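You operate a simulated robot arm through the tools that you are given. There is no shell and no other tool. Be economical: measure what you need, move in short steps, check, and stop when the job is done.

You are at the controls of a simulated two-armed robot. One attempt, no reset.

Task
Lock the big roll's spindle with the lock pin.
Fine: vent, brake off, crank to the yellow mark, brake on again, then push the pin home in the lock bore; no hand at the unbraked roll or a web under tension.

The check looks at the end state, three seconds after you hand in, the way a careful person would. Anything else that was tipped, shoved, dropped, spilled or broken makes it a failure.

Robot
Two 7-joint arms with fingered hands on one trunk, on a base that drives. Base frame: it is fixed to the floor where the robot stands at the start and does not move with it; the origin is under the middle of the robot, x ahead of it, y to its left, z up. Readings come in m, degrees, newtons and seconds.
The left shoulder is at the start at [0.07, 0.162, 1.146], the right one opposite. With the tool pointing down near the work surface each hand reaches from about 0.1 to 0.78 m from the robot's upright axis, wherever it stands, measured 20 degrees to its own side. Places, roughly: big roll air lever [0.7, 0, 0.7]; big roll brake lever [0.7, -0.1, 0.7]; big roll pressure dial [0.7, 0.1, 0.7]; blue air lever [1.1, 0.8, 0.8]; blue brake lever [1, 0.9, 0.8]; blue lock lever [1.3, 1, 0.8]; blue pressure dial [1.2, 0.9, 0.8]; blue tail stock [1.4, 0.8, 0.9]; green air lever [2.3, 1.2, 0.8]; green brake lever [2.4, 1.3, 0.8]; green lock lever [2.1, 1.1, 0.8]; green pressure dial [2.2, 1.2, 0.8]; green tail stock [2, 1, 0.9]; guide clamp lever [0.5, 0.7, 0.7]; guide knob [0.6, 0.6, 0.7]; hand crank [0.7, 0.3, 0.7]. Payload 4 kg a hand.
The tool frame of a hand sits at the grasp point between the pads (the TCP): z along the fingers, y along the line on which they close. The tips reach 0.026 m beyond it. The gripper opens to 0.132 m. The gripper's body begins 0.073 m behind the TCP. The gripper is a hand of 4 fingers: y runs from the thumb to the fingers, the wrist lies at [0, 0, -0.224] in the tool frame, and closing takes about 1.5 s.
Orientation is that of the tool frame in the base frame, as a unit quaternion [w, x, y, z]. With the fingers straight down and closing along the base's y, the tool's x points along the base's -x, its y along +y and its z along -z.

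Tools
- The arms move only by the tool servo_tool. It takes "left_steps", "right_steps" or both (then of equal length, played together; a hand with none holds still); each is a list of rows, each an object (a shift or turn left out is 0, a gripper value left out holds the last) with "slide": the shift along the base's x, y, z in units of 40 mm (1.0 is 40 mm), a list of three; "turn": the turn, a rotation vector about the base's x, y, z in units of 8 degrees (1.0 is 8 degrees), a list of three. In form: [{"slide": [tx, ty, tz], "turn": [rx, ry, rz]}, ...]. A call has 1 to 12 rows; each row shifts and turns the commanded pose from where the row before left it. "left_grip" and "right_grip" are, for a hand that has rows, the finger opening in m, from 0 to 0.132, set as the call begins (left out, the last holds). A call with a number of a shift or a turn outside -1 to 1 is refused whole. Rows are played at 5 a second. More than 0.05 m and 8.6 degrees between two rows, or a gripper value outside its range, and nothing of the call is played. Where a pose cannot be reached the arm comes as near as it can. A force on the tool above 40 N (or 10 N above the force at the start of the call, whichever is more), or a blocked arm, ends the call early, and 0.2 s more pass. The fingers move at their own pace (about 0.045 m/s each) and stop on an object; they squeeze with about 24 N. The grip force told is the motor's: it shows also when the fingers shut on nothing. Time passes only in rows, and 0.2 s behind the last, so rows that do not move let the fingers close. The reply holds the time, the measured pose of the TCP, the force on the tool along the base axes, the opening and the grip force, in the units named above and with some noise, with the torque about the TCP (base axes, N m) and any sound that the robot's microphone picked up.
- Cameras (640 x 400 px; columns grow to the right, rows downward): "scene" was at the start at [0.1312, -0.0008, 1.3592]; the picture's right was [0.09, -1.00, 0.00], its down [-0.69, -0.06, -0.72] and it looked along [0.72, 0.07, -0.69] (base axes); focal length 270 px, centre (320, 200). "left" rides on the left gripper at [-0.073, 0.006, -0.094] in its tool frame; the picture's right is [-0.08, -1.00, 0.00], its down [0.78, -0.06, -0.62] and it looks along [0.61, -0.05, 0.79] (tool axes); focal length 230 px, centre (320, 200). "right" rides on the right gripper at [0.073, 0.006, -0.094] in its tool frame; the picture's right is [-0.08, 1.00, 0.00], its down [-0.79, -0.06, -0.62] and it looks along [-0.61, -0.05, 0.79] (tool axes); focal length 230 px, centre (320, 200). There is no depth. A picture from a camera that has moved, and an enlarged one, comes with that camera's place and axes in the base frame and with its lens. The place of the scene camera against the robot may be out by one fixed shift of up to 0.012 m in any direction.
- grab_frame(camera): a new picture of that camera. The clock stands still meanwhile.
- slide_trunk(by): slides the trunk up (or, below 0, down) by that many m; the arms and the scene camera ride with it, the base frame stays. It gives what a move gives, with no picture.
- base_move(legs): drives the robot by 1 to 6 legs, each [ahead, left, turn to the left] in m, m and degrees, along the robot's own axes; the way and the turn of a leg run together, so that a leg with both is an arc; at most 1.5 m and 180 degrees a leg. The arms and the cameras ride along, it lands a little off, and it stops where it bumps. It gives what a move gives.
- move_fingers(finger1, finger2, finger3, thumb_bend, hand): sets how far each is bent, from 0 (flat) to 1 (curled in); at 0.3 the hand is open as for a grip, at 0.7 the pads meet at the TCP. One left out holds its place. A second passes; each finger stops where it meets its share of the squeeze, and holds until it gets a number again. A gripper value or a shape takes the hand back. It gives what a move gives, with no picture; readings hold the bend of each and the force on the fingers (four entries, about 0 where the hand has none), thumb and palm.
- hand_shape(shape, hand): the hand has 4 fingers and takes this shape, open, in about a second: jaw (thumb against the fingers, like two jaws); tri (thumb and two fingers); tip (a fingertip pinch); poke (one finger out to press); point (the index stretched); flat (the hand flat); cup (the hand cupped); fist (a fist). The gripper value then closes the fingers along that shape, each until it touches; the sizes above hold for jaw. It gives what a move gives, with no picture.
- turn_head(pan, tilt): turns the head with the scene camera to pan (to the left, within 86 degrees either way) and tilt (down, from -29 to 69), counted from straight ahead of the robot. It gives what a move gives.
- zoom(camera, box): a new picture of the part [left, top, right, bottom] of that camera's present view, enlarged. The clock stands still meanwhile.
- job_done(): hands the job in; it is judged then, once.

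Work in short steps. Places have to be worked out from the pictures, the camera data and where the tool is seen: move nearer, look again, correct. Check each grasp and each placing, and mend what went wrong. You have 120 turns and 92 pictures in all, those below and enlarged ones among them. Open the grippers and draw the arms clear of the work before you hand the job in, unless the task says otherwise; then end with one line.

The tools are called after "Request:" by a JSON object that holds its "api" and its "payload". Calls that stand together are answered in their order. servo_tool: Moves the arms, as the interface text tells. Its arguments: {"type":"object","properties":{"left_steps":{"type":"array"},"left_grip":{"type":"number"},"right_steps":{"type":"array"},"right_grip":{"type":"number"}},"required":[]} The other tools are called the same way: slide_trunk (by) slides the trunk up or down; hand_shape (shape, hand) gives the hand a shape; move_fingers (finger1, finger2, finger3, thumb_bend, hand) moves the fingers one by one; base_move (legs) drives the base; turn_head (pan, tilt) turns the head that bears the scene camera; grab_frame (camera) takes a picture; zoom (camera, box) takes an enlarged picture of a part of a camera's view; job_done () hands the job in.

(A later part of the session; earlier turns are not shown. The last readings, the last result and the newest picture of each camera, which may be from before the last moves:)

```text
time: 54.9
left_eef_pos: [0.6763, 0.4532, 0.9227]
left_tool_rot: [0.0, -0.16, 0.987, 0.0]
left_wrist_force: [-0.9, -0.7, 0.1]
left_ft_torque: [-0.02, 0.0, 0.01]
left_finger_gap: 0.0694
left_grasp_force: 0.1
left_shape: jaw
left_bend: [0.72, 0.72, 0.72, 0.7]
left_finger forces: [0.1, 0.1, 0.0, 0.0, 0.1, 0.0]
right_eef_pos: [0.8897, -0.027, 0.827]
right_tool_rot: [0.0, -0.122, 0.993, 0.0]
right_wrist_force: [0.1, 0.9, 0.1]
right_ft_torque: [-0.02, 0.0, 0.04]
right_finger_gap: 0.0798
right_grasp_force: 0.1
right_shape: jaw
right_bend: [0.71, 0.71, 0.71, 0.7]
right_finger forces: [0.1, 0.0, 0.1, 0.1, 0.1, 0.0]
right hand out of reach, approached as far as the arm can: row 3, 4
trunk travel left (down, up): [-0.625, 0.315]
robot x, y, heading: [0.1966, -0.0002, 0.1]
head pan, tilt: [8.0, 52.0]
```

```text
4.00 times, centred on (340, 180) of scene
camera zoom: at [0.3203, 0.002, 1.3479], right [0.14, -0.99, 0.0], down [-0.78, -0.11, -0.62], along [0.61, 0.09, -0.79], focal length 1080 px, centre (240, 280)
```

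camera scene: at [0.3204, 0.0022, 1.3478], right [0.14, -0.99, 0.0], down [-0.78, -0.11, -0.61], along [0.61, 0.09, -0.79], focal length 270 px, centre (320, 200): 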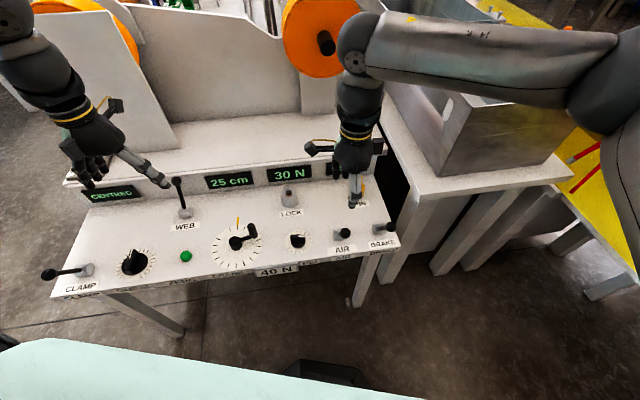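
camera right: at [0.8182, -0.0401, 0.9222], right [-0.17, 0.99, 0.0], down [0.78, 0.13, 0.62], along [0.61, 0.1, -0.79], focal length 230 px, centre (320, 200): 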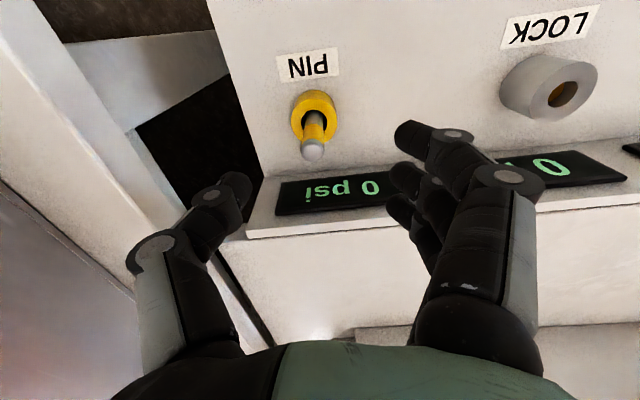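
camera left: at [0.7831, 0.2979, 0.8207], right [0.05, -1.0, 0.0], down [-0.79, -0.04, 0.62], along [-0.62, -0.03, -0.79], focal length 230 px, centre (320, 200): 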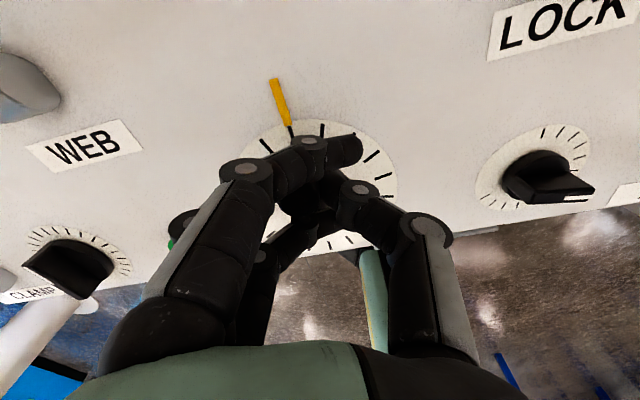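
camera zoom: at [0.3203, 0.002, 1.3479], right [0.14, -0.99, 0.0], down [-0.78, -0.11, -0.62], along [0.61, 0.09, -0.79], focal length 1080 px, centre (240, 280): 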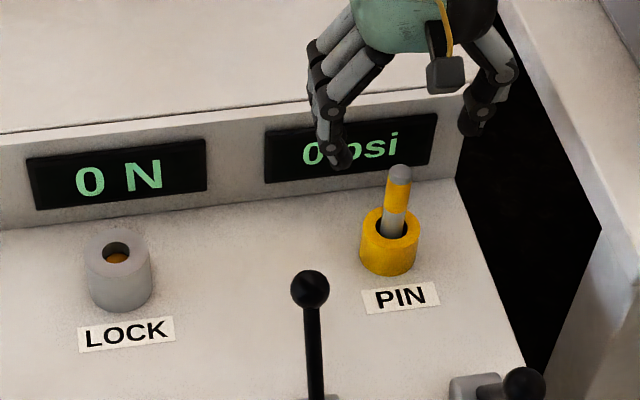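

The pin is at ≈[0.90,-0.0325], just beyond reach. I pull both hands back and up, then drive 0.12 m ahead.

Request:
{"api": "servo_tool", "payload": {"right_steps": [{"slide": [-0.5, 0, 0.8]}, {"slide": [-0.8, 0, 0.6]}, {"slide": [-0.8, 0, 0.4]}, {"slide": [-0.8, 0, 0]}, {}], "left_steps": [{"slide": [-0.8, 0, 0]}, {"slide": [-0.8, 0, 0]}, {"slide": [-0.8, 0, 0]}, {"slide": [-0.6, 0, 0]}, {}]}}

Request:
{"api": "base_move", "payload": {"legs": [[0.12, 0, 0]]}}

Request:
{"api": "grab_frame", "payload": {"camera": "right"}}

Request:
{"api": "grab_frame", "payload": {"camera": "scene"}}

```text
time: 56.1
left_eef_pos: [0.5934, 0.4273, 0.8987]
left_tool_rot: [-0.001, -0.16, 0.987, 0.0]
left_wrist_force: [-0.1, -0.2, -0.8]
left_ft_torque: [-0.01, -0.01, 0.01]
left_finger_gap: 0.0695
left_grasp_force: 0.1
left_shape: jaw
left_bend: [0.72, 0.72, 0.72, 0.7]
left_finger forces: [0.1, 0.1, 0.0, 0.0, 0.1, 0.0]
left hand out of reach, approached as far as the arm can: row 2, 3, 4
right_eef_pos: [0.774, -0.0278, 0.9]
right_tool_rot: [0.0, -0.122, 0.992, 0.001]
right_wrist_force: [0.5, 0.1, -0.9]
right_ft_torque: [0.02, 0.0, -0.01]
right_finger_gap: 0.0795
right_grasp_force: 0.0
right_shape: jaw
right_bend: [0.71, 0.71, 0.71, 0.7]
right_finger forces: [0.1, 0.0, 0.1, 0.0, 0.0, 0.0]
trunk travel left (down, up): [-0.625, 0.315]
robot x, y, heading: [0.1969, -0.0004, -0.0]
head pan, tilt: [8.0, 52.0]
```

```text
time: 57.3
left_eef_pos: [0.7142, 0.4272, 0.8985]
left_tool_rot: [0.0, -0.16, 0.987, 0.0]
left_wrist_force: [-0.4, -0.6, 0.3]
left_ft_torque: [-0.01, 0.03, -0.02]
left_finger_gap: 0.0695
left_grasp_force: 0.0
left_shape: jaw
left_bend: [0.72, 0.72, 0.72, 0.7]
left_finger forces: [0.1, 0.0, 0.1, 0.0, 0.1, 0.0]
right_eef_pos: [0.8926, -0.0275, 0.9006]
right_tool_rot: [0.0, -0.121, 0.993, 0.0]
right_wrist_force: [-0.2, 0.5, -0.6]
right_ft_torque: [0.0, -0.01, -0.01]
right_finger_gap: 0.0794
right_grasp_force: 0.0
right_shape: jaw
right_bend: [0.71, 0.71, 0.71, 0.7]
right_finger forces: [0.1, 0.0, 0.1, 0.0, 0.1, 0.0]
trunk travel left (down, up): [-0.625, 0.315]
robot x, y, heading: [0.3206, 0.0012, 0.2]
head pan, tilt: [8.0, 52.0]
```

```text
35 pictures are left
camera right: at [0.8217, -0.0408, 0.9955], right [-0.17, 0.99, 0.0], down [0.78, 0.13, 0.62], along [0.61, 0.1, -0.79], focal length 230 px, centre (320, 200)
```

right: 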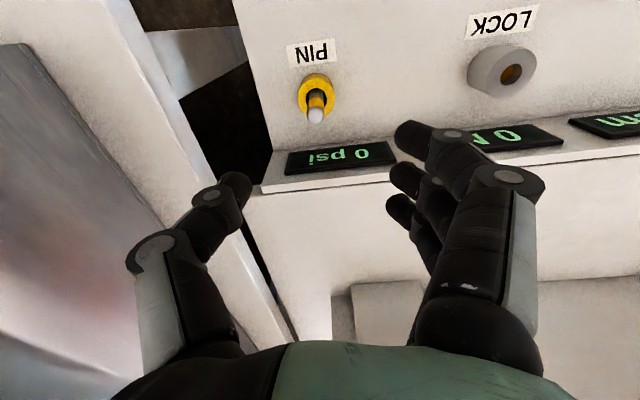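

```text
34 pictures are left
camera scene: at [0.4412, 0.0023, 1.3479], right [0.14, -0.99, 0.0], down [-0.78, -0.11, -0.62], along [0.61, 0.09, -0.79], focal length 270 px, centre (320, 200)
```

scene: 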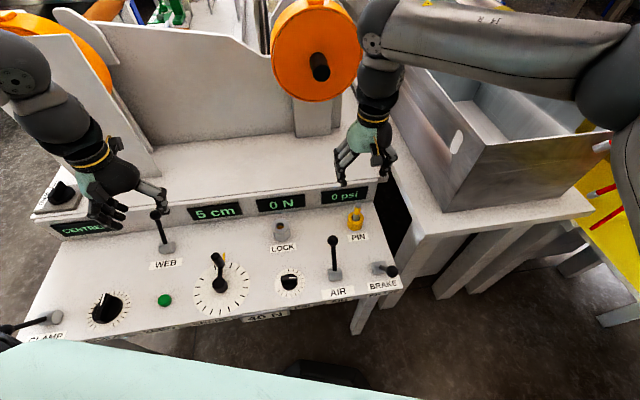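

Pin top re-measured at [0.900,-0.032,0.75]. I align and lower so the fingertips just straddle the pin head.

Request:
{"api": "servo_tool", "payload": {"right_grip": 0.06, "right_steps": [{"slide": [0.19, -0.12, -0.5]}, {"slide": [0, 0, -0.8]}, {"slide": [0, 0, -0.8]}, {"slide": [0, 0, -0.8]}, {"slide": [0, 0, -0.6]}, {}]}}

Request:
{"api": "grab_frame", "payload": {"camera": "right"}}

Request:
{"api": "zoom", "payload": {"camera": "scene", "box": [300, 150, 420, 250]}}

```text
time: 58.7
left_eef_pos: [0.7139, 0.4273, 0.9]
left_tool_rot: [0.0, -0.159, 0.987, 0.0]
left_wrist_force: [-0.1, 0.0, 1.3]
left_ft_torque: [0.01, -0.01, 0.03]
left_finger_gap: 0.0696
left_grasp_force: 0.0
left_shape: jaw
left_bend: [0.72, 0.72, 0.72, 0.7]
left_finger forces: [0.0, 0.0, 0.0, 0.0, 0.1, 0.1]
right_eef_pos: [0.9027, -0.0325, 0.7586]
right_tool_rot: [0.0, -0.123, 0.992, 0.001]
right_wrist_force: [-0.6, -0.8, 0.7]
right_ft_torque: [-0.03, 0.01, 0.04]
right_finger_gap: 0.0606
right_grasp_force: 0.0
right_shape: jaw
right_bend: [0.73, 0.73, 0.73, 0.7]
right_finger forces: [0.1, 0.1, 0.0, 0.0, 0.0, 0.1]
trunk travel left (down, up): [-0.625, 0.315]
robot x, y, heading: [0.318, -0.0043, -0.2]
head pan, tilt: [8.0, 52.0]
```

```text
33 pictures are left
camera right: at [0.8307, -0.0455, 0.855], right [-0.17, 0.99, 0.0], down [0.78, 0.13, 0.62], along [0.61, 0.1, -0.79], focal length 230 px, centre (320, 200)
```

right: 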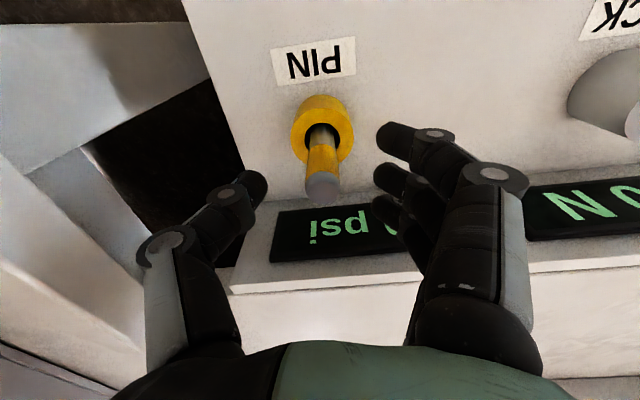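

```text
4.00 times, centred on (360, 200) of scene
camera zoom: at [0.4413, 0.0024, 1.3479], right [0.14, -0.99, 0.0], down [-0.78, -0.11, -0.62], along [0.61, 0.09, -0.79], focal length 1080 px, centre (160, 200)
```

zoom: 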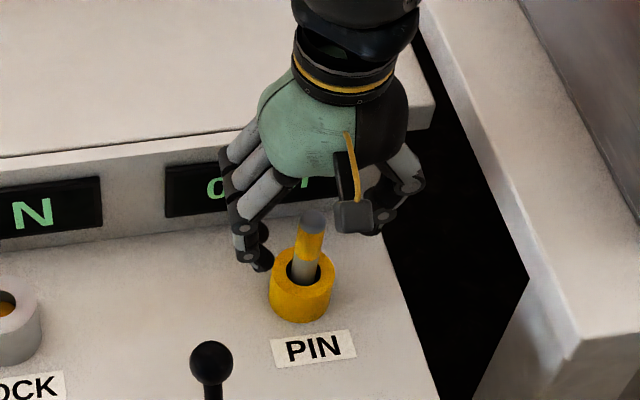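

Aligned. I lower to z≈0.727 and close on the pin.

Request:
{"api": "servo_tool", "payload": {"right_steps": [{"slide": [-0.02, 0, -0.4]}, {"slide": [-0.02, 0, -0.4]}, {}]}}

Request:
{"api": "servo_tool", "payload": {"right_grip": 0.0, "right_steps": [{}, {}, {}, {}, {}, {}]}}

Request:
{"api": "grab_frame", "payload": {"camera": "right"}}

```text
time: 59.5
left_eef_pos: [0.7135, 0.4272, 0.9002]
left_tool_rot: [-0.001, -0.16, 0.987, 0.0]
left_wrist_force: [0.1, 0.9, 0.5]
left_ft_torque: [0.02, 0.0, 0.04]
left_finger_gap: 0.0691
left_grasp_force: 0.1
left_shape: jaw
left_bend: [0.72, 0.72, 0.72, 0.7]
left_finger forces: [0.1, 0.0, 0.0, 0.1, 0.0, 0.0]
right_eef_pos: [0.9, -0.0313, 0.7283]
right_tool_rot: [-0.001, -0.122, 0.993, 0.0]
right_wrist_force: [0.3, 0.4, 1.0]
right_ft_torque: [0.0, -0.02, 0.02]
right_finger_gap: 0.0607
right_grasp_force: 0.0
right_shape: jaw
right_bend: [0.73, 0.73, 0.73, 0.7]
right_finger forces: [0.0, 0.0, 0.0, 0.0, 0.0, 0.1]
trunk travel left (down, up): [-0.625, 0.315]
robot x, y, heading: [0.317, -0.0014, -0.1]
head pan, tilt: [8.0, 52.0]
```

```text
time: 60.9
left_eef_pos: [0.7145, 0.4272, 0.8995]
left_tool_rot: [0.0, -0.16, 0.987, 0.0]
left_wrist_force: [0.3, 0.2, -0.7]
left_ft_torque: [0.02, -0.02, -0.02]
left_finger_gap: 0.0694
left_grasp_force: 0.1
left_shape: jaw
left_bend: [0.72, 0.72, 0.72, 0.7]
left_finger forces: [0.1, 0.0, 0.1, 0.0, 0.0, 0.0]
right_eef_pos: [0.8995, -0.0326, 0.7274]
right_tool_rot: [-0.001, -0.124, 0.992, 0.0]
right_wrist_force: [0.2, 0.9, -0.2]
right_ft_torque: [0.07, 0.0, 0.0]
right_finger_gap: 0.0
right_grasp_force: 23.4
right_shape: jaw
right_bend: [0.67, 0.68, 0.67, 0.71]
right_finger forces: [0.0, 14.2, 0.0, 0.0, 12.3, 0.0]
trunk travel left (down, up): [-0.625, 0.315]
robot x, y, heading: [0.3176, 0.0007, 0.1]
head pan, tilt: [8.0, 52.0]
```

```text
31 pictures are left
camera right: at [0.8283, -0.0459, 0.8232], right [-0.17, 0.99, 0.0], down [0.78, 0.13, 0.62], along [0.61, 0.1, -0.79], focal length 230 px, centre (320, 200)
```

right: 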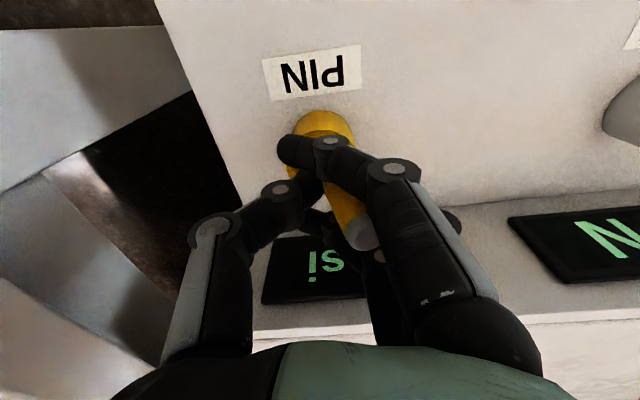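

The pin is held but seems tilted. I lift it slowly and look.

Request:
{"api": "servo_tool", "payload": {"right_steps": [{"slide": [0, 0, 0.4]}, {"slide": [0, 0, 0.5]}, {"slide": [0, 0, 0.6]}, {"slide": [0, 0, 0.8]}, {"slide": [0, 0, 0.8]}, {}]}}

Request:
{"api": "zoom", "payload": {"camera": "scene", "box": [300, 130, 420, 250]}}

Request:
{"api": "grab_frame", "payload": {"camera": "right"}}

```text
time: 62.3
left_eef_pos: [0.7142, 0.4273, 0.8982]
left_tool_rot: [0.0, -0.159, 0.987, 0.001]
left_wrist_force: [-0.8, -0.4, -0.1]
left_ft_torque: [0.01, -0.01, -0.01]
left_finger_gap: 0.0694
left_grasp_force: 0.0
left_shape: jaw
left_bend: [0.72, 0.72, 0.72, 0.7]
left_finger forces: [0.0, 0.0, 0.0, 0.0, 0.0, 0.1]
right_eef_pos: [0.9012, -0.0322, 0.8522]
right_tool_rot: [0.0, -0.122, 0.993, 0.0]
right_wrist_force: [0.6, -0.9, -1.7]
right_ft_torque: [-0.03, 0.0, -0.03]
right_finger_gap: 0.0
right_grasp_force: 24.4
right_shape: jaw
right_bend: [0.67, 0.67, 0.67, 0.72]
right_finger forces: [0.1, 14.3, 0.0, 0.1, 13.4, 0.0]
trunk travel left (down, up): [-0.625, 0.315]
robot x, y, heading: [0.3196, 0.0004, -0.2]
head pan, tilt: [8.0, 52.0]
```

```text
3.33 times, centred on (360, 190) of scene
camera zoom: at [0.4426, 0.0022, 1.3477], right [0.14, -0.99, 0.0], down [-0.78, -0.11, -0.61], along [0.61, 0.09, -0.79], focal length 900 px, centre (187, 233)
```

zoom: 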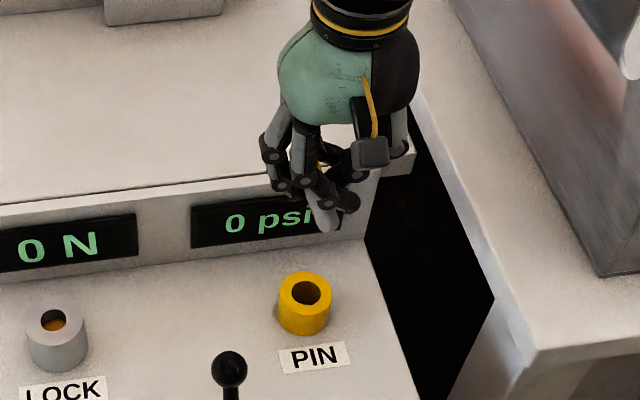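

```text
29 pictures are left
camera right: at [0.8301, -0.0456, 0.9478], right [-0.17, 0.99, 0.0], down [0.78, 0.13, 0.62], along [0.61, 0.1, -0.79], focal length 230 px, centre (320, 200)
```

right: 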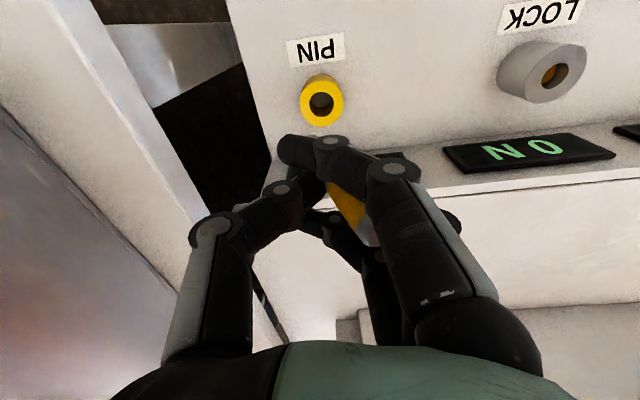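

The pin is held with its lower end out to the right. I zoom to measure its tilt.

Request:
{"api": "zoom", "payload": {"camera": "scene", "box": [340, 165, 385, 205]}}

Request:
{"api": "zoom", "payload": {"camera": "right", "box": [260, 120, 420, 270]}}

```text
10.00 times, centred on (362, 185) of scene
camera zoom: at [0.4426, 0.0022, 1.3477], right [0.14, -0.99, 0.0], down [-0.78, -0.11, -0.61], along [0.61, 0.09, -0.79], focal length 2699 px, centre (-105, 350)
```

zoom: 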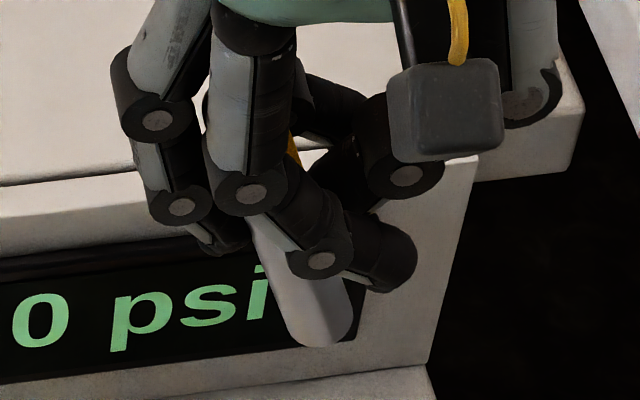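

```text
2.67 times, centred on (340, 195) of right
camera zoom: at [0.8301, -0.0456, 0.9478], right [-0.17, 0.99, 0.0], down [0.78, 0.13, 0.62], along [0.61, 0.1, -0.79], focal length 614 px, centre (267, 213)
```

zoom: 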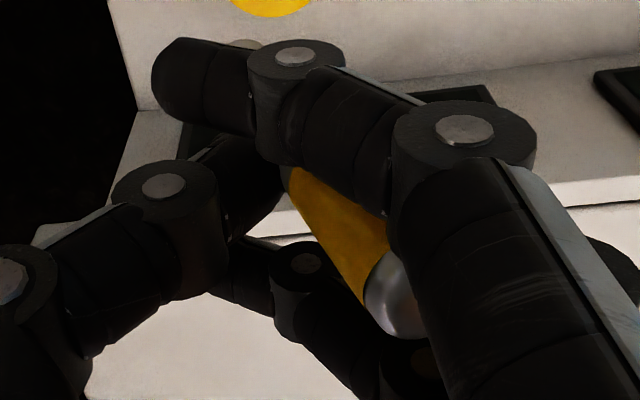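

Pin leans ≈18° (top to panel-left). I tilt the right hand +18° about the panel's depth axis to set the pin upright, and swing toward the bore; the left hand turns to become a side camera.

Request:
{"api": "servo_tool", "payload": {"right_steps": [{"turn": [0.73, 0.18, 0]}, {"turn": [0.73, 0.18, 0]}, {"turn": [0.72, 0.18, 0]}, {"slide": [-0.2, 0.6, 0.2]}, {"slide": [-0.3, 0.8, 0]}, {"slide": [-0.3, 0.8, 0]}, {"slide": [-0.3, 0.8, 0]}, {"slide": [-0.3, 0.8, 0]}, {}, {}, {}, {}], "left_steps": [{"turn": [0, 0, 1], "slide": [0, 0, 0.3]}, {"turn": [0, 0, 1], "slide": [0.2, 0, 0.2]}, {"turn": [0, 0, 1], "slide": [0.3, 0, 0]}, {"turn": [0, 0, 1], "slide": [0.3, 0, 0]}, {"turn": [0, 0, 1], "slide": [0.3, 0, 0]}, {"turn": [0, 0, 1], "slide": [0.3, 0, 0]}, {"turn": [0, 0, 1], "slide": [0.3, 0, 0]}, {"turn": [0, 0, 1], "slide": [0.3, 0, 0]}, {}, {}, {}, {}]}}

Request:
{"api": "grab_frame", "payload": {"camera": "left"}}

Request:
{"api": "zoom", "payload": {"camera": "scene", "box": [220, 150, 380, 270]}}

```text
time: 64.9
left_eef_pos: [0.7975, 0.4238, 0.9158]
left_tool_rot: [0.0, -0.658, 0.753, 0.0]
left_wrist_force: [0.2, 0.7, 0.1]
left_ft_torque: [0.0, -0.02, -0.01]
left_finger_gap: 0.0696
left_grasp_force: 0.1
left_shape: jaw
left_bend: [0.72, 0.72, 0.72, 0.7]
left_finger forces: [0.0, 0.0, 0.0, 0.1, 0.1, 0.0]
left hand out of reach, approached as far as the arm can: row 1
right_eef_pos: [0.8431, 0.1188, 0.8602]
right_tool_rot: [-0.02, -0.12, 0.98, 0.156]
right_wrist_force: [-0.9, -1.4, -2.0]
right_ft_torque: [-0.05, 0.02, -0.02]
right_finger_gap: 0.0001
right_grasp_force: 23.9
right_shape: jaw
right_bend: [0.67, 0.67, 0.67, 0.72]
right_finger forces: [0.0, 14.1, 0.1, 0.0, 13.9, 0.0]
trunk travel left (down, up): [-0.625, 0.315]
robot x, y, heading: [0.3172, 0.0033, -0.1]
head pan, tilt: [8.0, 52.0]
```

```text
26 pictures are left
camera left: at [0.8027, 0.4979, 1.0103], right [1.0, -0.05, 0.0], down [-0.04, -0.79, 0.62], along [-0.03, -0.62, -0.79], focal length 230 px, centre (320, 200)
```

left: 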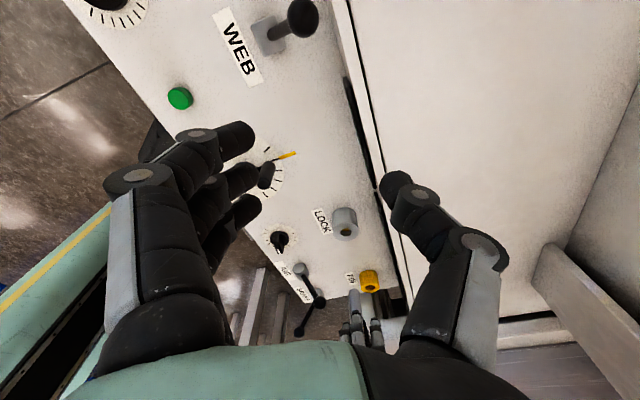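

```text
3.33 times, centred on (300, 210) of scene
camera zoom: at [0.4419, 0.0023, 1.3478], right [0.14, -0.99, 0.0], down [-0.78, -0.11, -0.62], along [0.61, 0.09, -0.79], focal length 900 px, centre (387, 167)
```

zoom: 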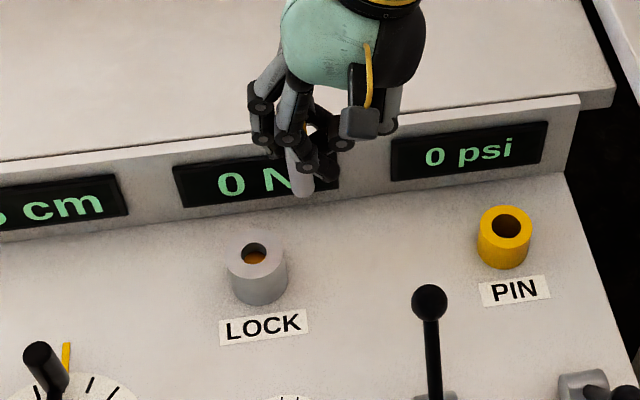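

Pin now looks upright in the scene view. I move it above the bore mouth (≈[0.833,0.176,0.703]) with the tip still ~8 cm high.

Request:
{"api": "servo_tool", "payload": {"right_steps": [{"slide": [-0.1, 0.6, 0]}, {"slide": [-0.1, 0.6, 0]}, {}, {}]}}

Request:
{"api": "zoom", "payload": {"camera": "left", "box": [270, 160, 430, 350]}}

Request:
{"api": "zoom", "payload": {"camera": "scene", "box": [240, 150, 320, 250]}}

```text
time: 65.9
left_eef_pos: [0.7968, 0.4257, 0.9168]
left_tool_rot: [0.0, -0.659, 0.752, 0.0]
left_wrist_force: [0.4, 0.4, 0.2]
left_ft_torque: [-0.01, 0.02, -0.03]
left_finger_gap: 0.0694
left_grasp_force: 0.1
left_shape: jaw
left_bend: [0.72, 0.72, 0.72, 0.7]
left_finger forces: [0.0, 0.0, 0.0, 0.1, 0.0, 0.0]
right_eef_pos: [0.8369, 0.1682, 0.8597]
right_tool_rot: [-0.018, -0.12, 0.981, 0.154]
right_wrist_force: [0.4, 0.9, -2.3]
right_ft_torque: [-0.03, 0.01, -0.01]
right_finger_gap: 0.0
right_grasp_force: 24.4
right_shape: jaw
right_bend: [0.67, 0.67, 0.67, 0.72]
right_finger forces: [0.1, 14.1, 0.0, 0.1, 13.8, 0.0]
trunk travel left (down, up): [-0.625, 0.315]
robot x, y, heading: [0.3133, 0.0002, 0.0]
head pan, tilt: [8.0, 52.0]
```

```text
2.11 times, centred on (350, 255) of left
camera zoom: at [0.8027, 0.4984, 1.0101], right [1.0, -0.05, 0.0], down [-0.04, -0.79, 0.62], along [-0.03, -0.62, -0.79], focal length 484 px, centre (257, 84)
```

zoom: 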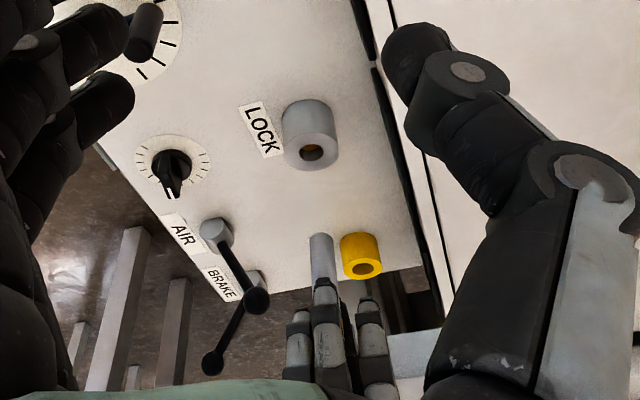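

```text
4.00 times, centred on (280, 200) of scene
camera zoom: at [0.4418, 0.0029, 1.3478], right [0.14, -0.99, 0.0], down [-0.78, -0.11, -0.62], along [0.61, 0.09, -0.79], focal length 1080 px, centre (480, 200)
```

zoom: 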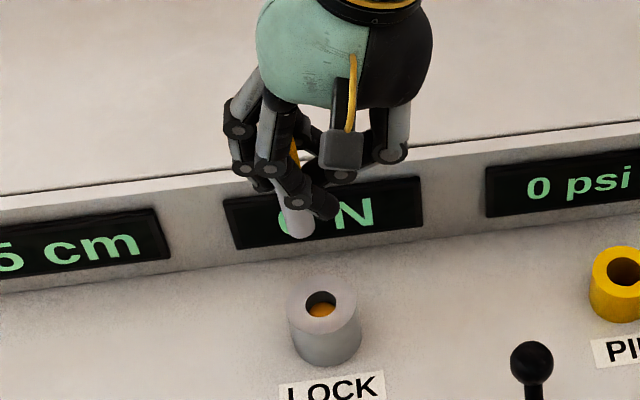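

Triangulated tip ≈[0.8335,0.176,0.793], bore ≈[0.834,0.175,0.703]: nearly in line and upright. I lower 7.2 cm and check again.

Request:
{"api": "servo_tool", "payload": {"right_steps": [{"slide": [0.02, -0.02, -0.5]}, {"slide": [0, 0, -0.5]}, {"slide": [0, 0, -0.4]}, {"slide": [0, 0, -0.4]}, {}, {}]}}

Request:
{"api": "zoom", "payload": {"camera": "left", "box": [310, 180, 390, 280]}}

Request:
{"api": "zoom", "payload": {"camera": "scene", "box": [255, 180, 305, 250]}}

```text
time: 67.3
left_eef_pos: [0.797, 0.4249, 0.9162]
left_tool_rot: [0.0, -0.659, 0.753, 0.0]
left_wrist_force: [0.6, -0.4, 0.3]
left_ft_torque: [0.02, -0.05, 0.02]
left_finger_gap: 0.0693
left_grasp_force: 0.1
left_shape: jaw
left_bend: [0.72, 0.72, 0.72, 0.7]
left_finger forces: [0.0, 0.0, 0.0, 0.2, 0.0, 0.0]
right_eef_pos: [0.8367, 0.1656, 0.7876]
right_tool_rot: [-0.019, -0.121, 0.98, 0.155]
right_wrist_force: [0.3, -0.1, -2.5]
right_ft_torque: [-0.02, 0.0, -0.05]
right_finger_gap: 0.0
right_grasp_force: 24.5
right_shape: jaw
right_bend: [0.67, 0.67, 0.67, 0.72]
right_finger forces: [0.0, 14.1, 0.1, 0.1, 13.8, 0.0]
trunk travel left (down, up): [-0.625, 0.315]
robot x, y, heading: [0.3161, 0.0008, -0.1]
head pan, tilt: [8.0, 52.0]
```

```text
4.00 times, centred on (350, 230) of left
camera zoom: at [0.8029, 0.498, 1.0102], right [1.0, -0.05, 0.0], down [-0.04, -0.79, 0.62], along [-0.03, -0.62, -0.79], focal length 920 px, centre (200, 80)
```

zoom: 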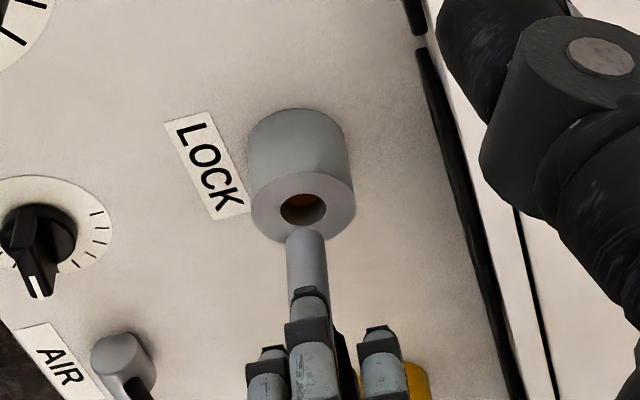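

```text
5.71 times, centred on (280, 215) of scene
camera zoom: at [0.442, 0.0025, 1.3478], right [0.14, -0.99, 0.0], down [-0.78, -0.11, -0.62], along [0.61, 0.09, -0.79], focal length 1542 px, centre (549, 114)
```

zoom: 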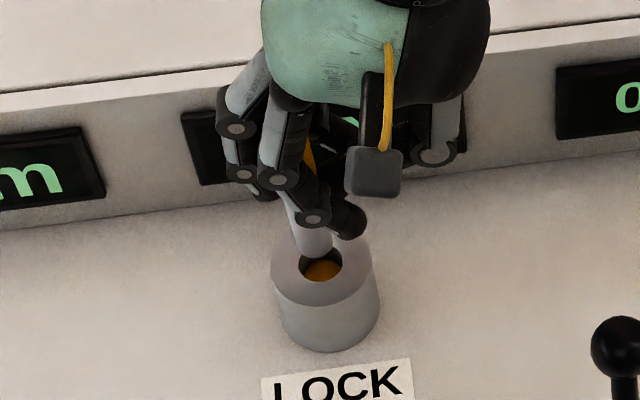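

Fore-aft aligned; tip ≈1 mm too far left, ~17 mm above mouth. I correct 1.2 mm and lower 3 cm, watching the force.

Request:
{"api": "servo_tool", "payload": {"right_steps": [{"slide": [0, -0.03, -0.15]}, {"slide": [0, 0, -0.15]}, {"slide": [0, 0, -0.15]}, {"slide": [0, 0, -0.15]}, {"slide": [0, 0, -0.15]}, {}]}}

Request:
{"api": "zoom", "payload": {"camera": "left", "box": [310, 180, 390, 280]}}

Request:
{"api": "zoom", "payload": {"camera": "scene", "box": [255, 180, 305, 250]}}

```text
time: 68.7
left_eef_pos: [0.7973, 0.4253, 0.9166]
left_tool_rot: [0.0, -0.659, 0.752, 0.0]
left_wrist_force: [-0.4, -0.4, -0.1]
left_ft_torque: [-0.03, 0.02, 0.02]
left_finger_gap: 0.0695
left_grasp_force: 0.0
left_shape: jaw
left_bend: [0.72, 0.72, 0.72, 0.7]
left_finger forces: [0.0, 0.0, 0.1, 0.0, 0.0, 0.0]
right_eef_pos: [0.8369, 0.1673, 0.7568]
right_tool_rot: [-0.019, -0.12, 0.98, 0.155]
right_wrist_force: [-0.2, -0.2, -1.7]
right_ft_torque: [-0.04, 0.01, 0.0]
right_finger_gap: 0.0
right_grasp_force: 24.5
right_shape: jaw
right_bend: [0.67, 0.67, 0.67, 0.72]
right_finger forces: [0.1, 14.1, 0.0, 0.0, 13.9, 0.0]
trunk travel left (down, up): [-0.625, 0.315]
robot x, y, heading: [0.3213, 0.0014, 0.0]
head pan, tilt: [8.0, 52.0]
```

```text
4.00 times, centred on (350, 230) of left
camera zoom: at [0.8027, 0.498, 1.0103], right [1.0, -0.05, 0.0], down [-0.04, -0.79, 0.62], along [-0.03, -0.62, -0.79], focal length 920 px, centre (200, 80)
```

zoom: 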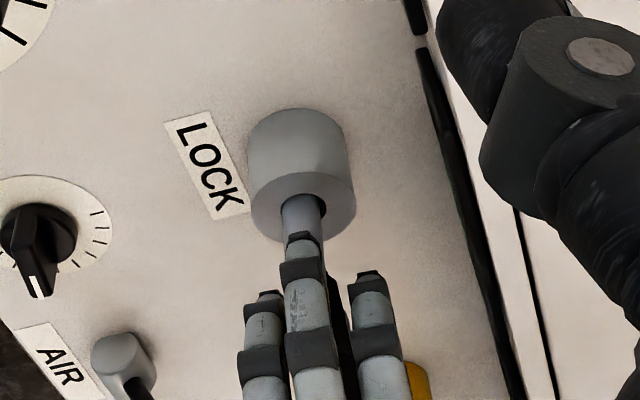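

```text
5.71 times, centred on (280, 215) of scene
camera zoom: at [0.4419, 0.0024, 1.3478], right [0.14, -0.99, 0.0], down [-0.78, -0.11, -0.62], along [0.61, 0.09, -0.79], focal length 1542 px, centre (549, 114)
```

zoom: 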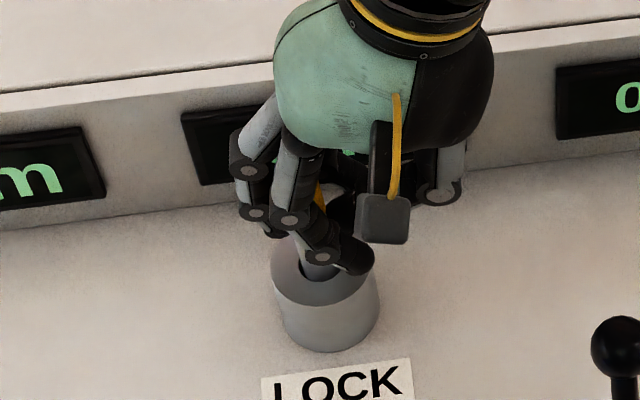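

The pin has entered the bore with no extra force. I lower another 2 cm.

Request:
{"api": "servo_tool", "payload": {"right_steps": [{"slide": [0.015, 0, -0.12]}, {"slide": [0, 0, -0.12]}, {"slide": [0, 0, -0.12]}, {"slide": [0, 0, -0.12]}, {}]}}

Request:
{"api": "zoom", "payload": {"camera": "left", "box": [310, 180, 390, 280]}}

```text
time: 69.9
left_eef_pos: [0.7973, 0.4242, 0.9161]
left_tool_rot: [0.0, -0.659, 0.752, 0.0]
left_wrist_force: [0.0, 0.0, -0.6]
left_ft_torque: [-0.01, -0.03, 0.0]
left_finger_gap: 0.0694
left_grasp_force: 0.1
left_shape: jaw
left_bend: [0.72, 0.72, 0.72, 0.7]
left_finger forces: [0.1, 0.0, 0.0, 0.0, 0.1, 0.1]
right_eef_pos: [0.8372, 0.1668, 0.74]
right_tool_rot: [-0.019, -0.12, 0.98, 0.155]
right_wrist_force: [0.3, 0.4, -1.6]
right_ft_torque: [0.0, 0.0, 0.01]
right_finger_gap: 0.0001
right_grasp_force: 24.0
right_shape: jaw
right_bend: [0.67, 0.67, 0.67, 0.72]
right_finger forces: [0.1, 14.2, 0.1, 0.1, 14.0, 0.0]
trunk travel left (down, up): [-0.625, 0.315]
robot x, y, heading: [0.3178, -0.0019, 0.2]
head pan, tilt: [8.0, 52.0]
```

```text
4.00 times, centred on (350, 230) of left
camera zoom: at [0.8027, 0.498, 1.0103], right [1.0, -0.05, 0.0], down [-0.04, -0.79, 0.62], along [-0.03, -0.62, -0.79], focal length 920 px, centre (200, 80)
```

zoom: 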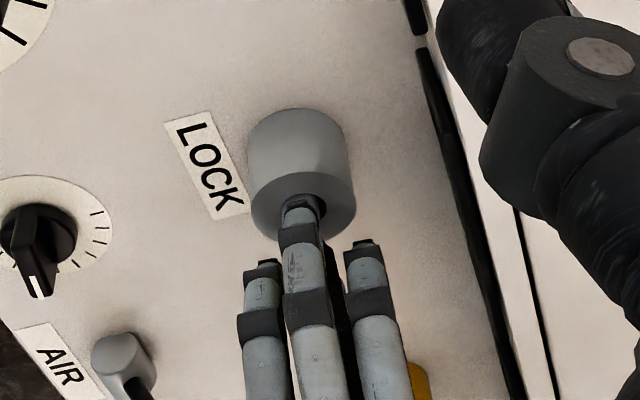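

Still free. One more centimetre in small steps.

Request:
{"api": "servo_tool", "payload": {"right_steps": [{"slide": [0, 0, -0.1]}, {"slide": [0, 0, -0.1]}, {"slide": [0, 0, -0.08]}, {}]}}

Request:
{"api": "zoom", "payload": {"camera": "scene", "box": [255, 180, 305, 250]}}

```text
time: 70.9
left_eef_pos: [0.7982, 0.4254, 0.9169]
left_tool_rot: [0.0, -0.659, 0.752, 0.0]
left_wrist_force: [-1.0, 0.1, -0.2]
left_ft_torque: [0.02, -0.01, 0.0]
left_finger_gap: 0.0693
left_grasp_force: 0.1
left_shape: jaw
left_bend: [0.72, 0.72, 0.72, 0.7]
left_finger forces: [0.0, 0.0, 0.0, 0.0, 0.0, 0.0]
right_eef_pos: [0.8375, 0.1655, 0.7287]
right_tool_rot: [-0.018, -0.12, 0.98, 0.155]
right_wrist_force: [0.5, -1.4, 5.1]
right_ft_torque: [0.01, -0.01, -0.01]
right_finger_gap: 0.0001
right_grasp_force: 24.5
right_shape: jaw
right_bend: [0.67, 0.67, 0.67, 0.73]
right_finger forces: [0.1, 14.5, 0.0, 0.0, 18.8, 0.0]
trunk travel left (down, up): [-0.625, 0.315]
robot x, y, heading: [0.3144, 0.0001, 0.0]
head pan, tilt: [8.0, 52.0]
```

```text
5.71 times, centred on (280, 215) of scene
camera zoom: at [0.4413, 0.0021, 1.348], right [0.14, -0.99, 0.0], down [-0.78, -0.11, -0.62], along [0.61, 0.09, -0.79], focal length 1542 px, centre (549, 114)
```

zoom: 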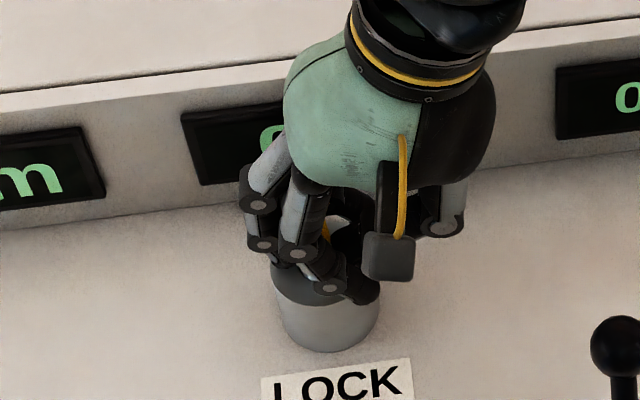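

Contact with the block/bottom. I open the hand and lift off to see how deep the pin sits.

Request:
{"api": "servo_tool", "payload": {"right_grip": 0.07, "right_steps": [{"slide": [0, 0, 0.05]}, {}, {}, {}, {}, {}, {"slide": [0, 0, 0.4]}, {"slide": [0, 0, 0.8]}, {"slide": [0, 0, 0.8]}, {"slide": [0, 0, 0.8]}, {}]}}

Request:
{"api": "zoom", "payload": {"camera": "scene", "box": [240, 150, 340, 250]}}

Request:
{"api": "zoom", "payload": {"camera": "left", "box": [310, 180, 390, 280]}}

```text
time: 73.3
left_eef_pos: [0.7981, 0.4249, 0.9178]
left_tool_rot: [0.0, -0.658, 0.753, 0.0]
left_wrist_force: [-0.1, 0.0, -0.6]
left_ft_torque: [0.03, -0.01, -0.02]
left_finger_gap: 0.0697
left_grasp_force: 0.0
left_shape: jaw
left_bend: [0.72, 0.72, 0.72, 0.7]
left_finger forces: [0.0, 0.0, 0.0, 0.0, 0.0, 0.0]
right_eef_pos: [0.8374, 0.168, 0.8382]
right_tool_rot: [-0.02, -0.12, 0.981, 0.154]
right_wrist_force: [0.2, -0.6, -2.0]
right_ft_torque: [0.0, 0.0, -0.04]
right_finger_gap: 0.0696
right_grasp_force: 0.2
right_shape: jaw
right_bend: [0.72, 0.72, 0.72, 0.7]
right_finger forces: [0.0, 0.0, 0.1, 0.0, 0.1, 0.0]
trunk travel left (down, up): [-0.625, 0.315]
robot x, y, heading: [0.3152, -0.0039, 0.3]
head pan, tilt: [8.0, 52.0]
```

```text
4.00 times, centred on (290, 200) of scene
camera zoom: at [0.4422, 0.0025, 1.3478], right [0.14, -0.99, 0.0], down [-0.78, -0.11, -0.62], along [0.61, 0.09, -0.79], focal length 1080 px, centre (440, 200)
```

zoom: 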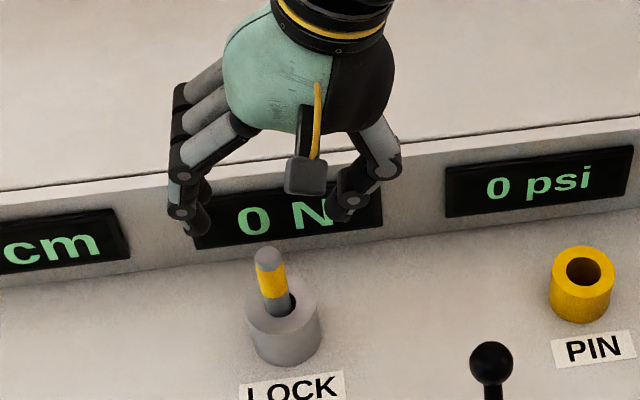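

```text
4.00 times, centred on (350, 230) of left
camera zoom: at [0.803, 0.4981, 1.0101], right [1.0, -0.05, 0.0], down [-0.04, -0.79, 0.62], along [-0.03, -0.62, -0.79], focal length 920 px, centre (200, 80)
```

zoom: 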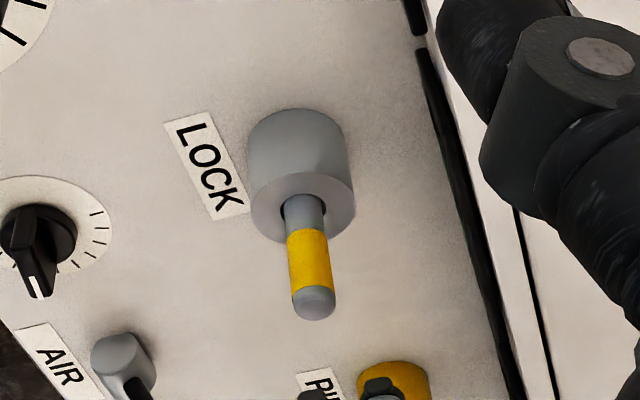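

The pin stands ~5 cm out of the block; it may need pushing home. I set the hand upright, close the fingers, and position over the pin top.

Request:
{"api": "servo_tool", "payload": {"right_grip": 0.0, "right_steps": [{"turn": [-0.73, -0.18, 0], "slide": [0, 0, 0.3]}, {"turn": [-0.73, -0.18, 0]}, {"turn": [-0.72, -0.18, 0]}, {"slide": [-0.04, 0.22, 0]}, {}, {}, {}, {"slide": [0, 0, -0.5]}, {"slide": [0, 0, -0.3]}, {}]}}

Request:
{"api": "zoom", "payload": {"camera": "scene", "box": [240, 150, 340, 250]}}

Request:
{"api": "zoom", "payload": {"camera": "left", "box": [300, 180, 400, 320]}}

```text
time: 75.5
left_eef_pos: [0.7972, 0.4255, 0.9165]
left_tool_rot: [-0.001, -0.659, 0.752, 0.0]
left_wrist_force: [1.0, -0.1, -0.2]
left_ft_torque: [0.03, -0.01, -0.01]
left_finger_gap: 0.0696
left_grasp_force: 0.0
left_shape: jaw
left_bend: [0.72, 0.72, 0.72, 0.7]
left_finger forces: [0.0, 0.0, 0.0, 0.0, 0.1, 0.0]
right_eef_pos: [0.8358, 0.1763, 0.8228]
right_tool_rot: [0.0, -0.122, 0.993, 0.001]
right_wrist_force: [0.7, 0.5, 0.1]
right_ft_torque: [0.0, 0.01, -0.03]
right_finger_gap: 0.0
right_grasp_force: 23.9
right_shape: jaw
right_bend: [0.68, 0.59, 0.68, 0.66]
right_finger forces: [0.1, 0.0, 0.0, 0.1, 0.0, 0.1]
trunk travel left (down, up): [-0.625, 0.315]
robot x, y, heading: [0.3165, 0.0034, -0.1]
head pan, tilt: [8.0, 52.0]
```

```text
4.00 times, centred on (290, 200) of scene
camera zoom: at [0.4416, 0.0023, 1.3479], right [0.14, -0.99, 0.0], down [-0.78, -0.11, -0.62], along [0.61, 0.09, -0.79], focal length 1080 px, centre (440, 200)
```

zoom: 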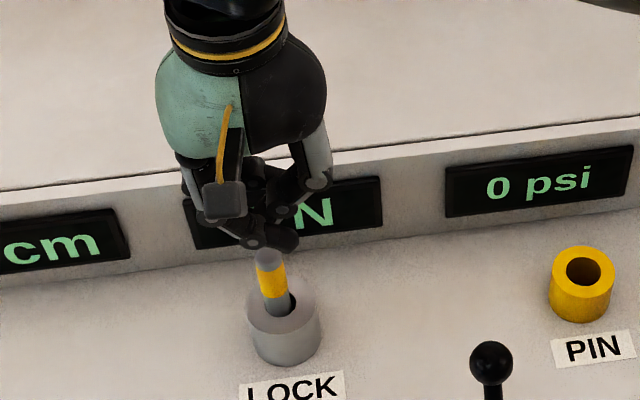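

```text
2.86 times, centred on (350, 250) of left
camera zoom: at [0.8025, 0.4979, 1.0104], right [1.0, -0.05, 0.0], down [-0.04, -0.79, 0.62], along [-0.03, -0.62, -0.79], focal length 657 px, centre (234, 57)
```

zoom: 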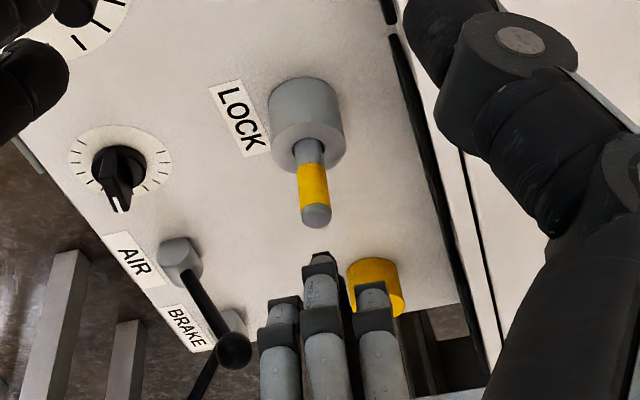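

Fingers are above the pin head. I lower slowly to find contact.

Request:
{"api": "servo_tool", "payload": {"right_steps": [{"slide": [0, 0, -0.2]}, {"slide": [0, 0, -0.2]}, {"slide": [0, 0, -0.2]}, {"slide": [0, 0, -0.15]}, {"slide": [0, 0, -0.15]}, {"slide": [0, 0, -0.15]}, {"slide": [0, 0, -0.1]}, {}]}}

Request:
{"api": "zoom", "payload": {"camera": "left", "box": [300, 180, 400, 320]}}

```text
time: 77.0
left_eef_pos: [0.796, 0.4239, 0.9186]
left_tool_rot: [-0.001, -0.658, 0.753, -0.001]
left_wrist_force: [-0.7, 0.8, -0.7]
left_ft_torque: [0.01, 0.01, 0.01]
left_finger_gap: 0.0694
left_grasp_force: 0.0
left_shape: jaw
left_bend: [0.72, 0.72, 0.72, 0.7]
left_finger forces: [0.0, 0.1, 0.1, 0.0, 0.1, 0.0]
right_eef_pos: [0.8358, 0.176, 0.7881]
right_tool_rot: [0.005, -0.122, 0.993, 0.006]
right_wrist_force: [-3.3, -1.4, 33.0]
right_ft_torque: [0.27, 0.33, 0.06]
right_finger_gap: 0.0
right_grasp_force: 23.5
right_shape: jaw
right_bend: [0.68, 0.66, 0.68, 0.66]
right_finger forces: [0.0, 56.5, 0.1, 0.0, 0.0, 0.1]
trunk travel left (down, up): [-0.625, 0.315]
robot x, y, heading: [0.319, 0.0026, -0.3]
head pan, tilt: [8.0, 52.0]
stopped in row 7 (right hand): the force on the tool passed its limit at 44 N (the readings are from after the stop); the commanded pose is now the measured one
```

```text
2.86 times, centred on (350, 250) of left
camera zoom: at [0.8008, 0.4972, 1.0122], right [1.0, -0.05, 0.0], down [-0.04, -0.79, 0.62], along [-0.03, -0.62, -0.79], focal length 657 px, centre (234, 57)
```

zoom: 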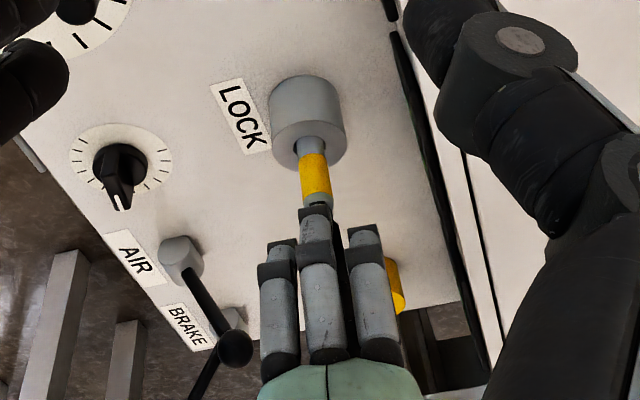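

The push reached 44 N. I lift off and compare how far the pin stands out.

Request:
{"api": "servo_tool", "payload": {"right_steps": [{"slide": [0, 0, 0.4]}, {"slide": [0, 0, 0.8]}, {"slide": [0, 0, 0.4]}, {"slide": [-0.5, -0.8, 0]}, {"slide": [-0.5, -0.8, 0]}, {}]}}

Request:
{"api": "zoom", "payload": {"camera": "scene", "box": [255, 190, 315, 250]}}

Request:
{"api": "zoom", "payload": {"camera": "left", "box": [310, 180, 390, 280]}}

```text
time: 78.3
left_eef_pos: [0.7977, 0.4257, 0.9158]
left_tool_rot: [0.0, -0.659, 0.752, 0.0]
left_wrist_force: [-0.4, -0.7, 0.4]
left_ft_torque: [-0.01, -0.01, -0.04]
left_finger_gap: 0.0695
left_grasp_force: 0.1
left_shape: jaw
left_bend: [0.72, 0.72, 0.72, 0.7]
left_finger forces: [0.0, 0.1, 0.0, 0.1, 0.0, 0.1]
right_eef_pos: [0.7971, 0.1101, 0.8486]
right_tool_rot: [0.002, -0.122, 0.993, 0.003]
right_wrist_force: [-0.1, -0.6, 0.2]
right_ft_torque: [-0.03, 0.02, 0.02]
right_finger_gap: 0.0
right_grasp_force: 24.0
right_shape: jaw
right_bend: [0.68, 0.59, 0.68, 0.67]
right_finger forces: [0.0, 0.0, 0.1, 0.1, 0.0, 0.0]
trunk travel left (down, up): [-0.625, 0.315]
robot x, y, heading: [0.3177, -0.0049, -0.3]
head pan, tilt: [8.0, 52.0]
```

```text
6.67 times, centred on (285, 220) of scene
camera zoom: at [0.4421, 0.0037, 1.3478], right [0.14, -0.99, 0.0], down [-0.78, -0.11, -0.62], along [0.61, 0.09, -0.79], focal length 1800 px, centre (553, 67)
```

zoom: 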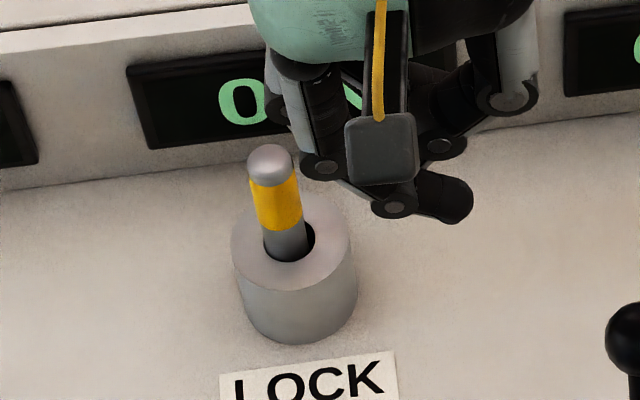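

```text
4.00 times, centred on (350, 230) of left
camera zoom: at [0.8027, 0.4991, 1.0097], right [1.0, -0.05, 0.0], down [-0.04, -0.79, 0.62], along [-0.03, -0.62, -0.79], focal length 920 px, centre (200, 80)
```

zoom: 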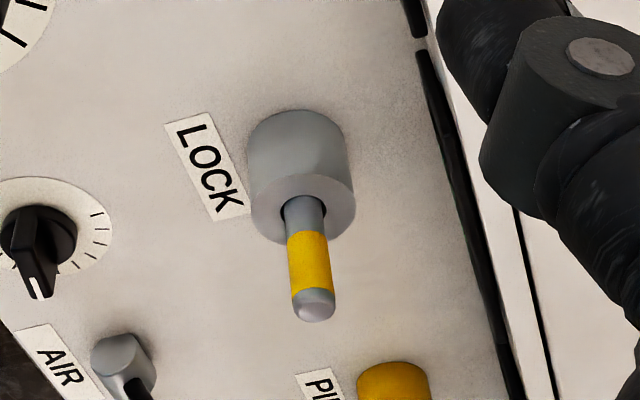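

The pin stands plumb and did not move under 44 N, so it is at a hard stop. I verify that the crank is still on the mark and look at bore and levers.

Request:
{"api": "zoom", "payload": {"camera": "scene", "box": [190, 235, 260, 325]}}

Request:
{"api": "grab_frame", "payload": {"camera": "right"}}

```text
4.44 times, centred on (225, 280) of scene
camera zoom: at [0.4421, 0.0037, 1.3478], right [0.14, -0.99, 0.0], down [-0.78, -0.11, -0.62], along [0.61, 0.09, -0.79], focal length 1200 px, centre (742, -156)
```

zoom: 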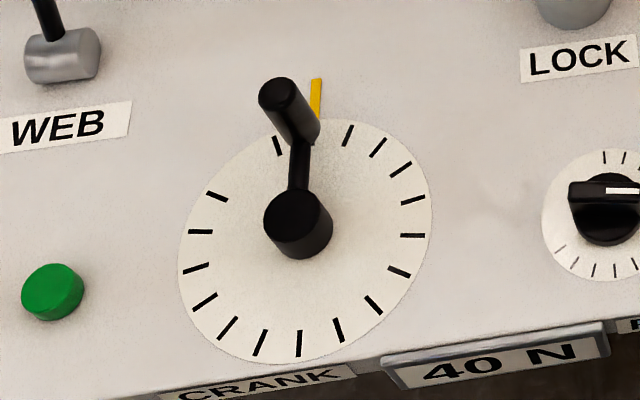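

```text
8 pictures are left
camera right: at [0.725, 0.0968, 0.9433], right [-0.17, 0.99, 0.01], down [0.77, 0.13, 0.62], along [0.61, 0.11, -0.78], focal length 230 px, centre (320, 200)
```

right: 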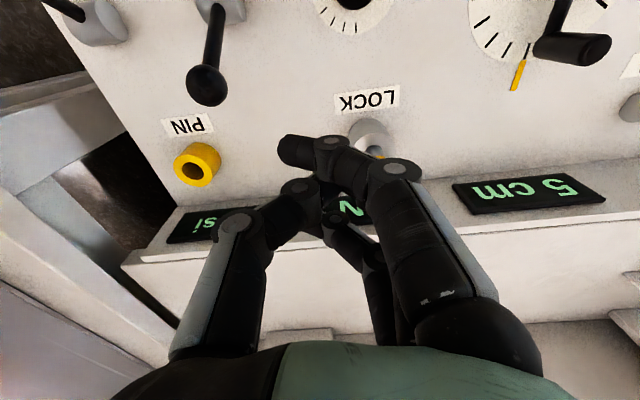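

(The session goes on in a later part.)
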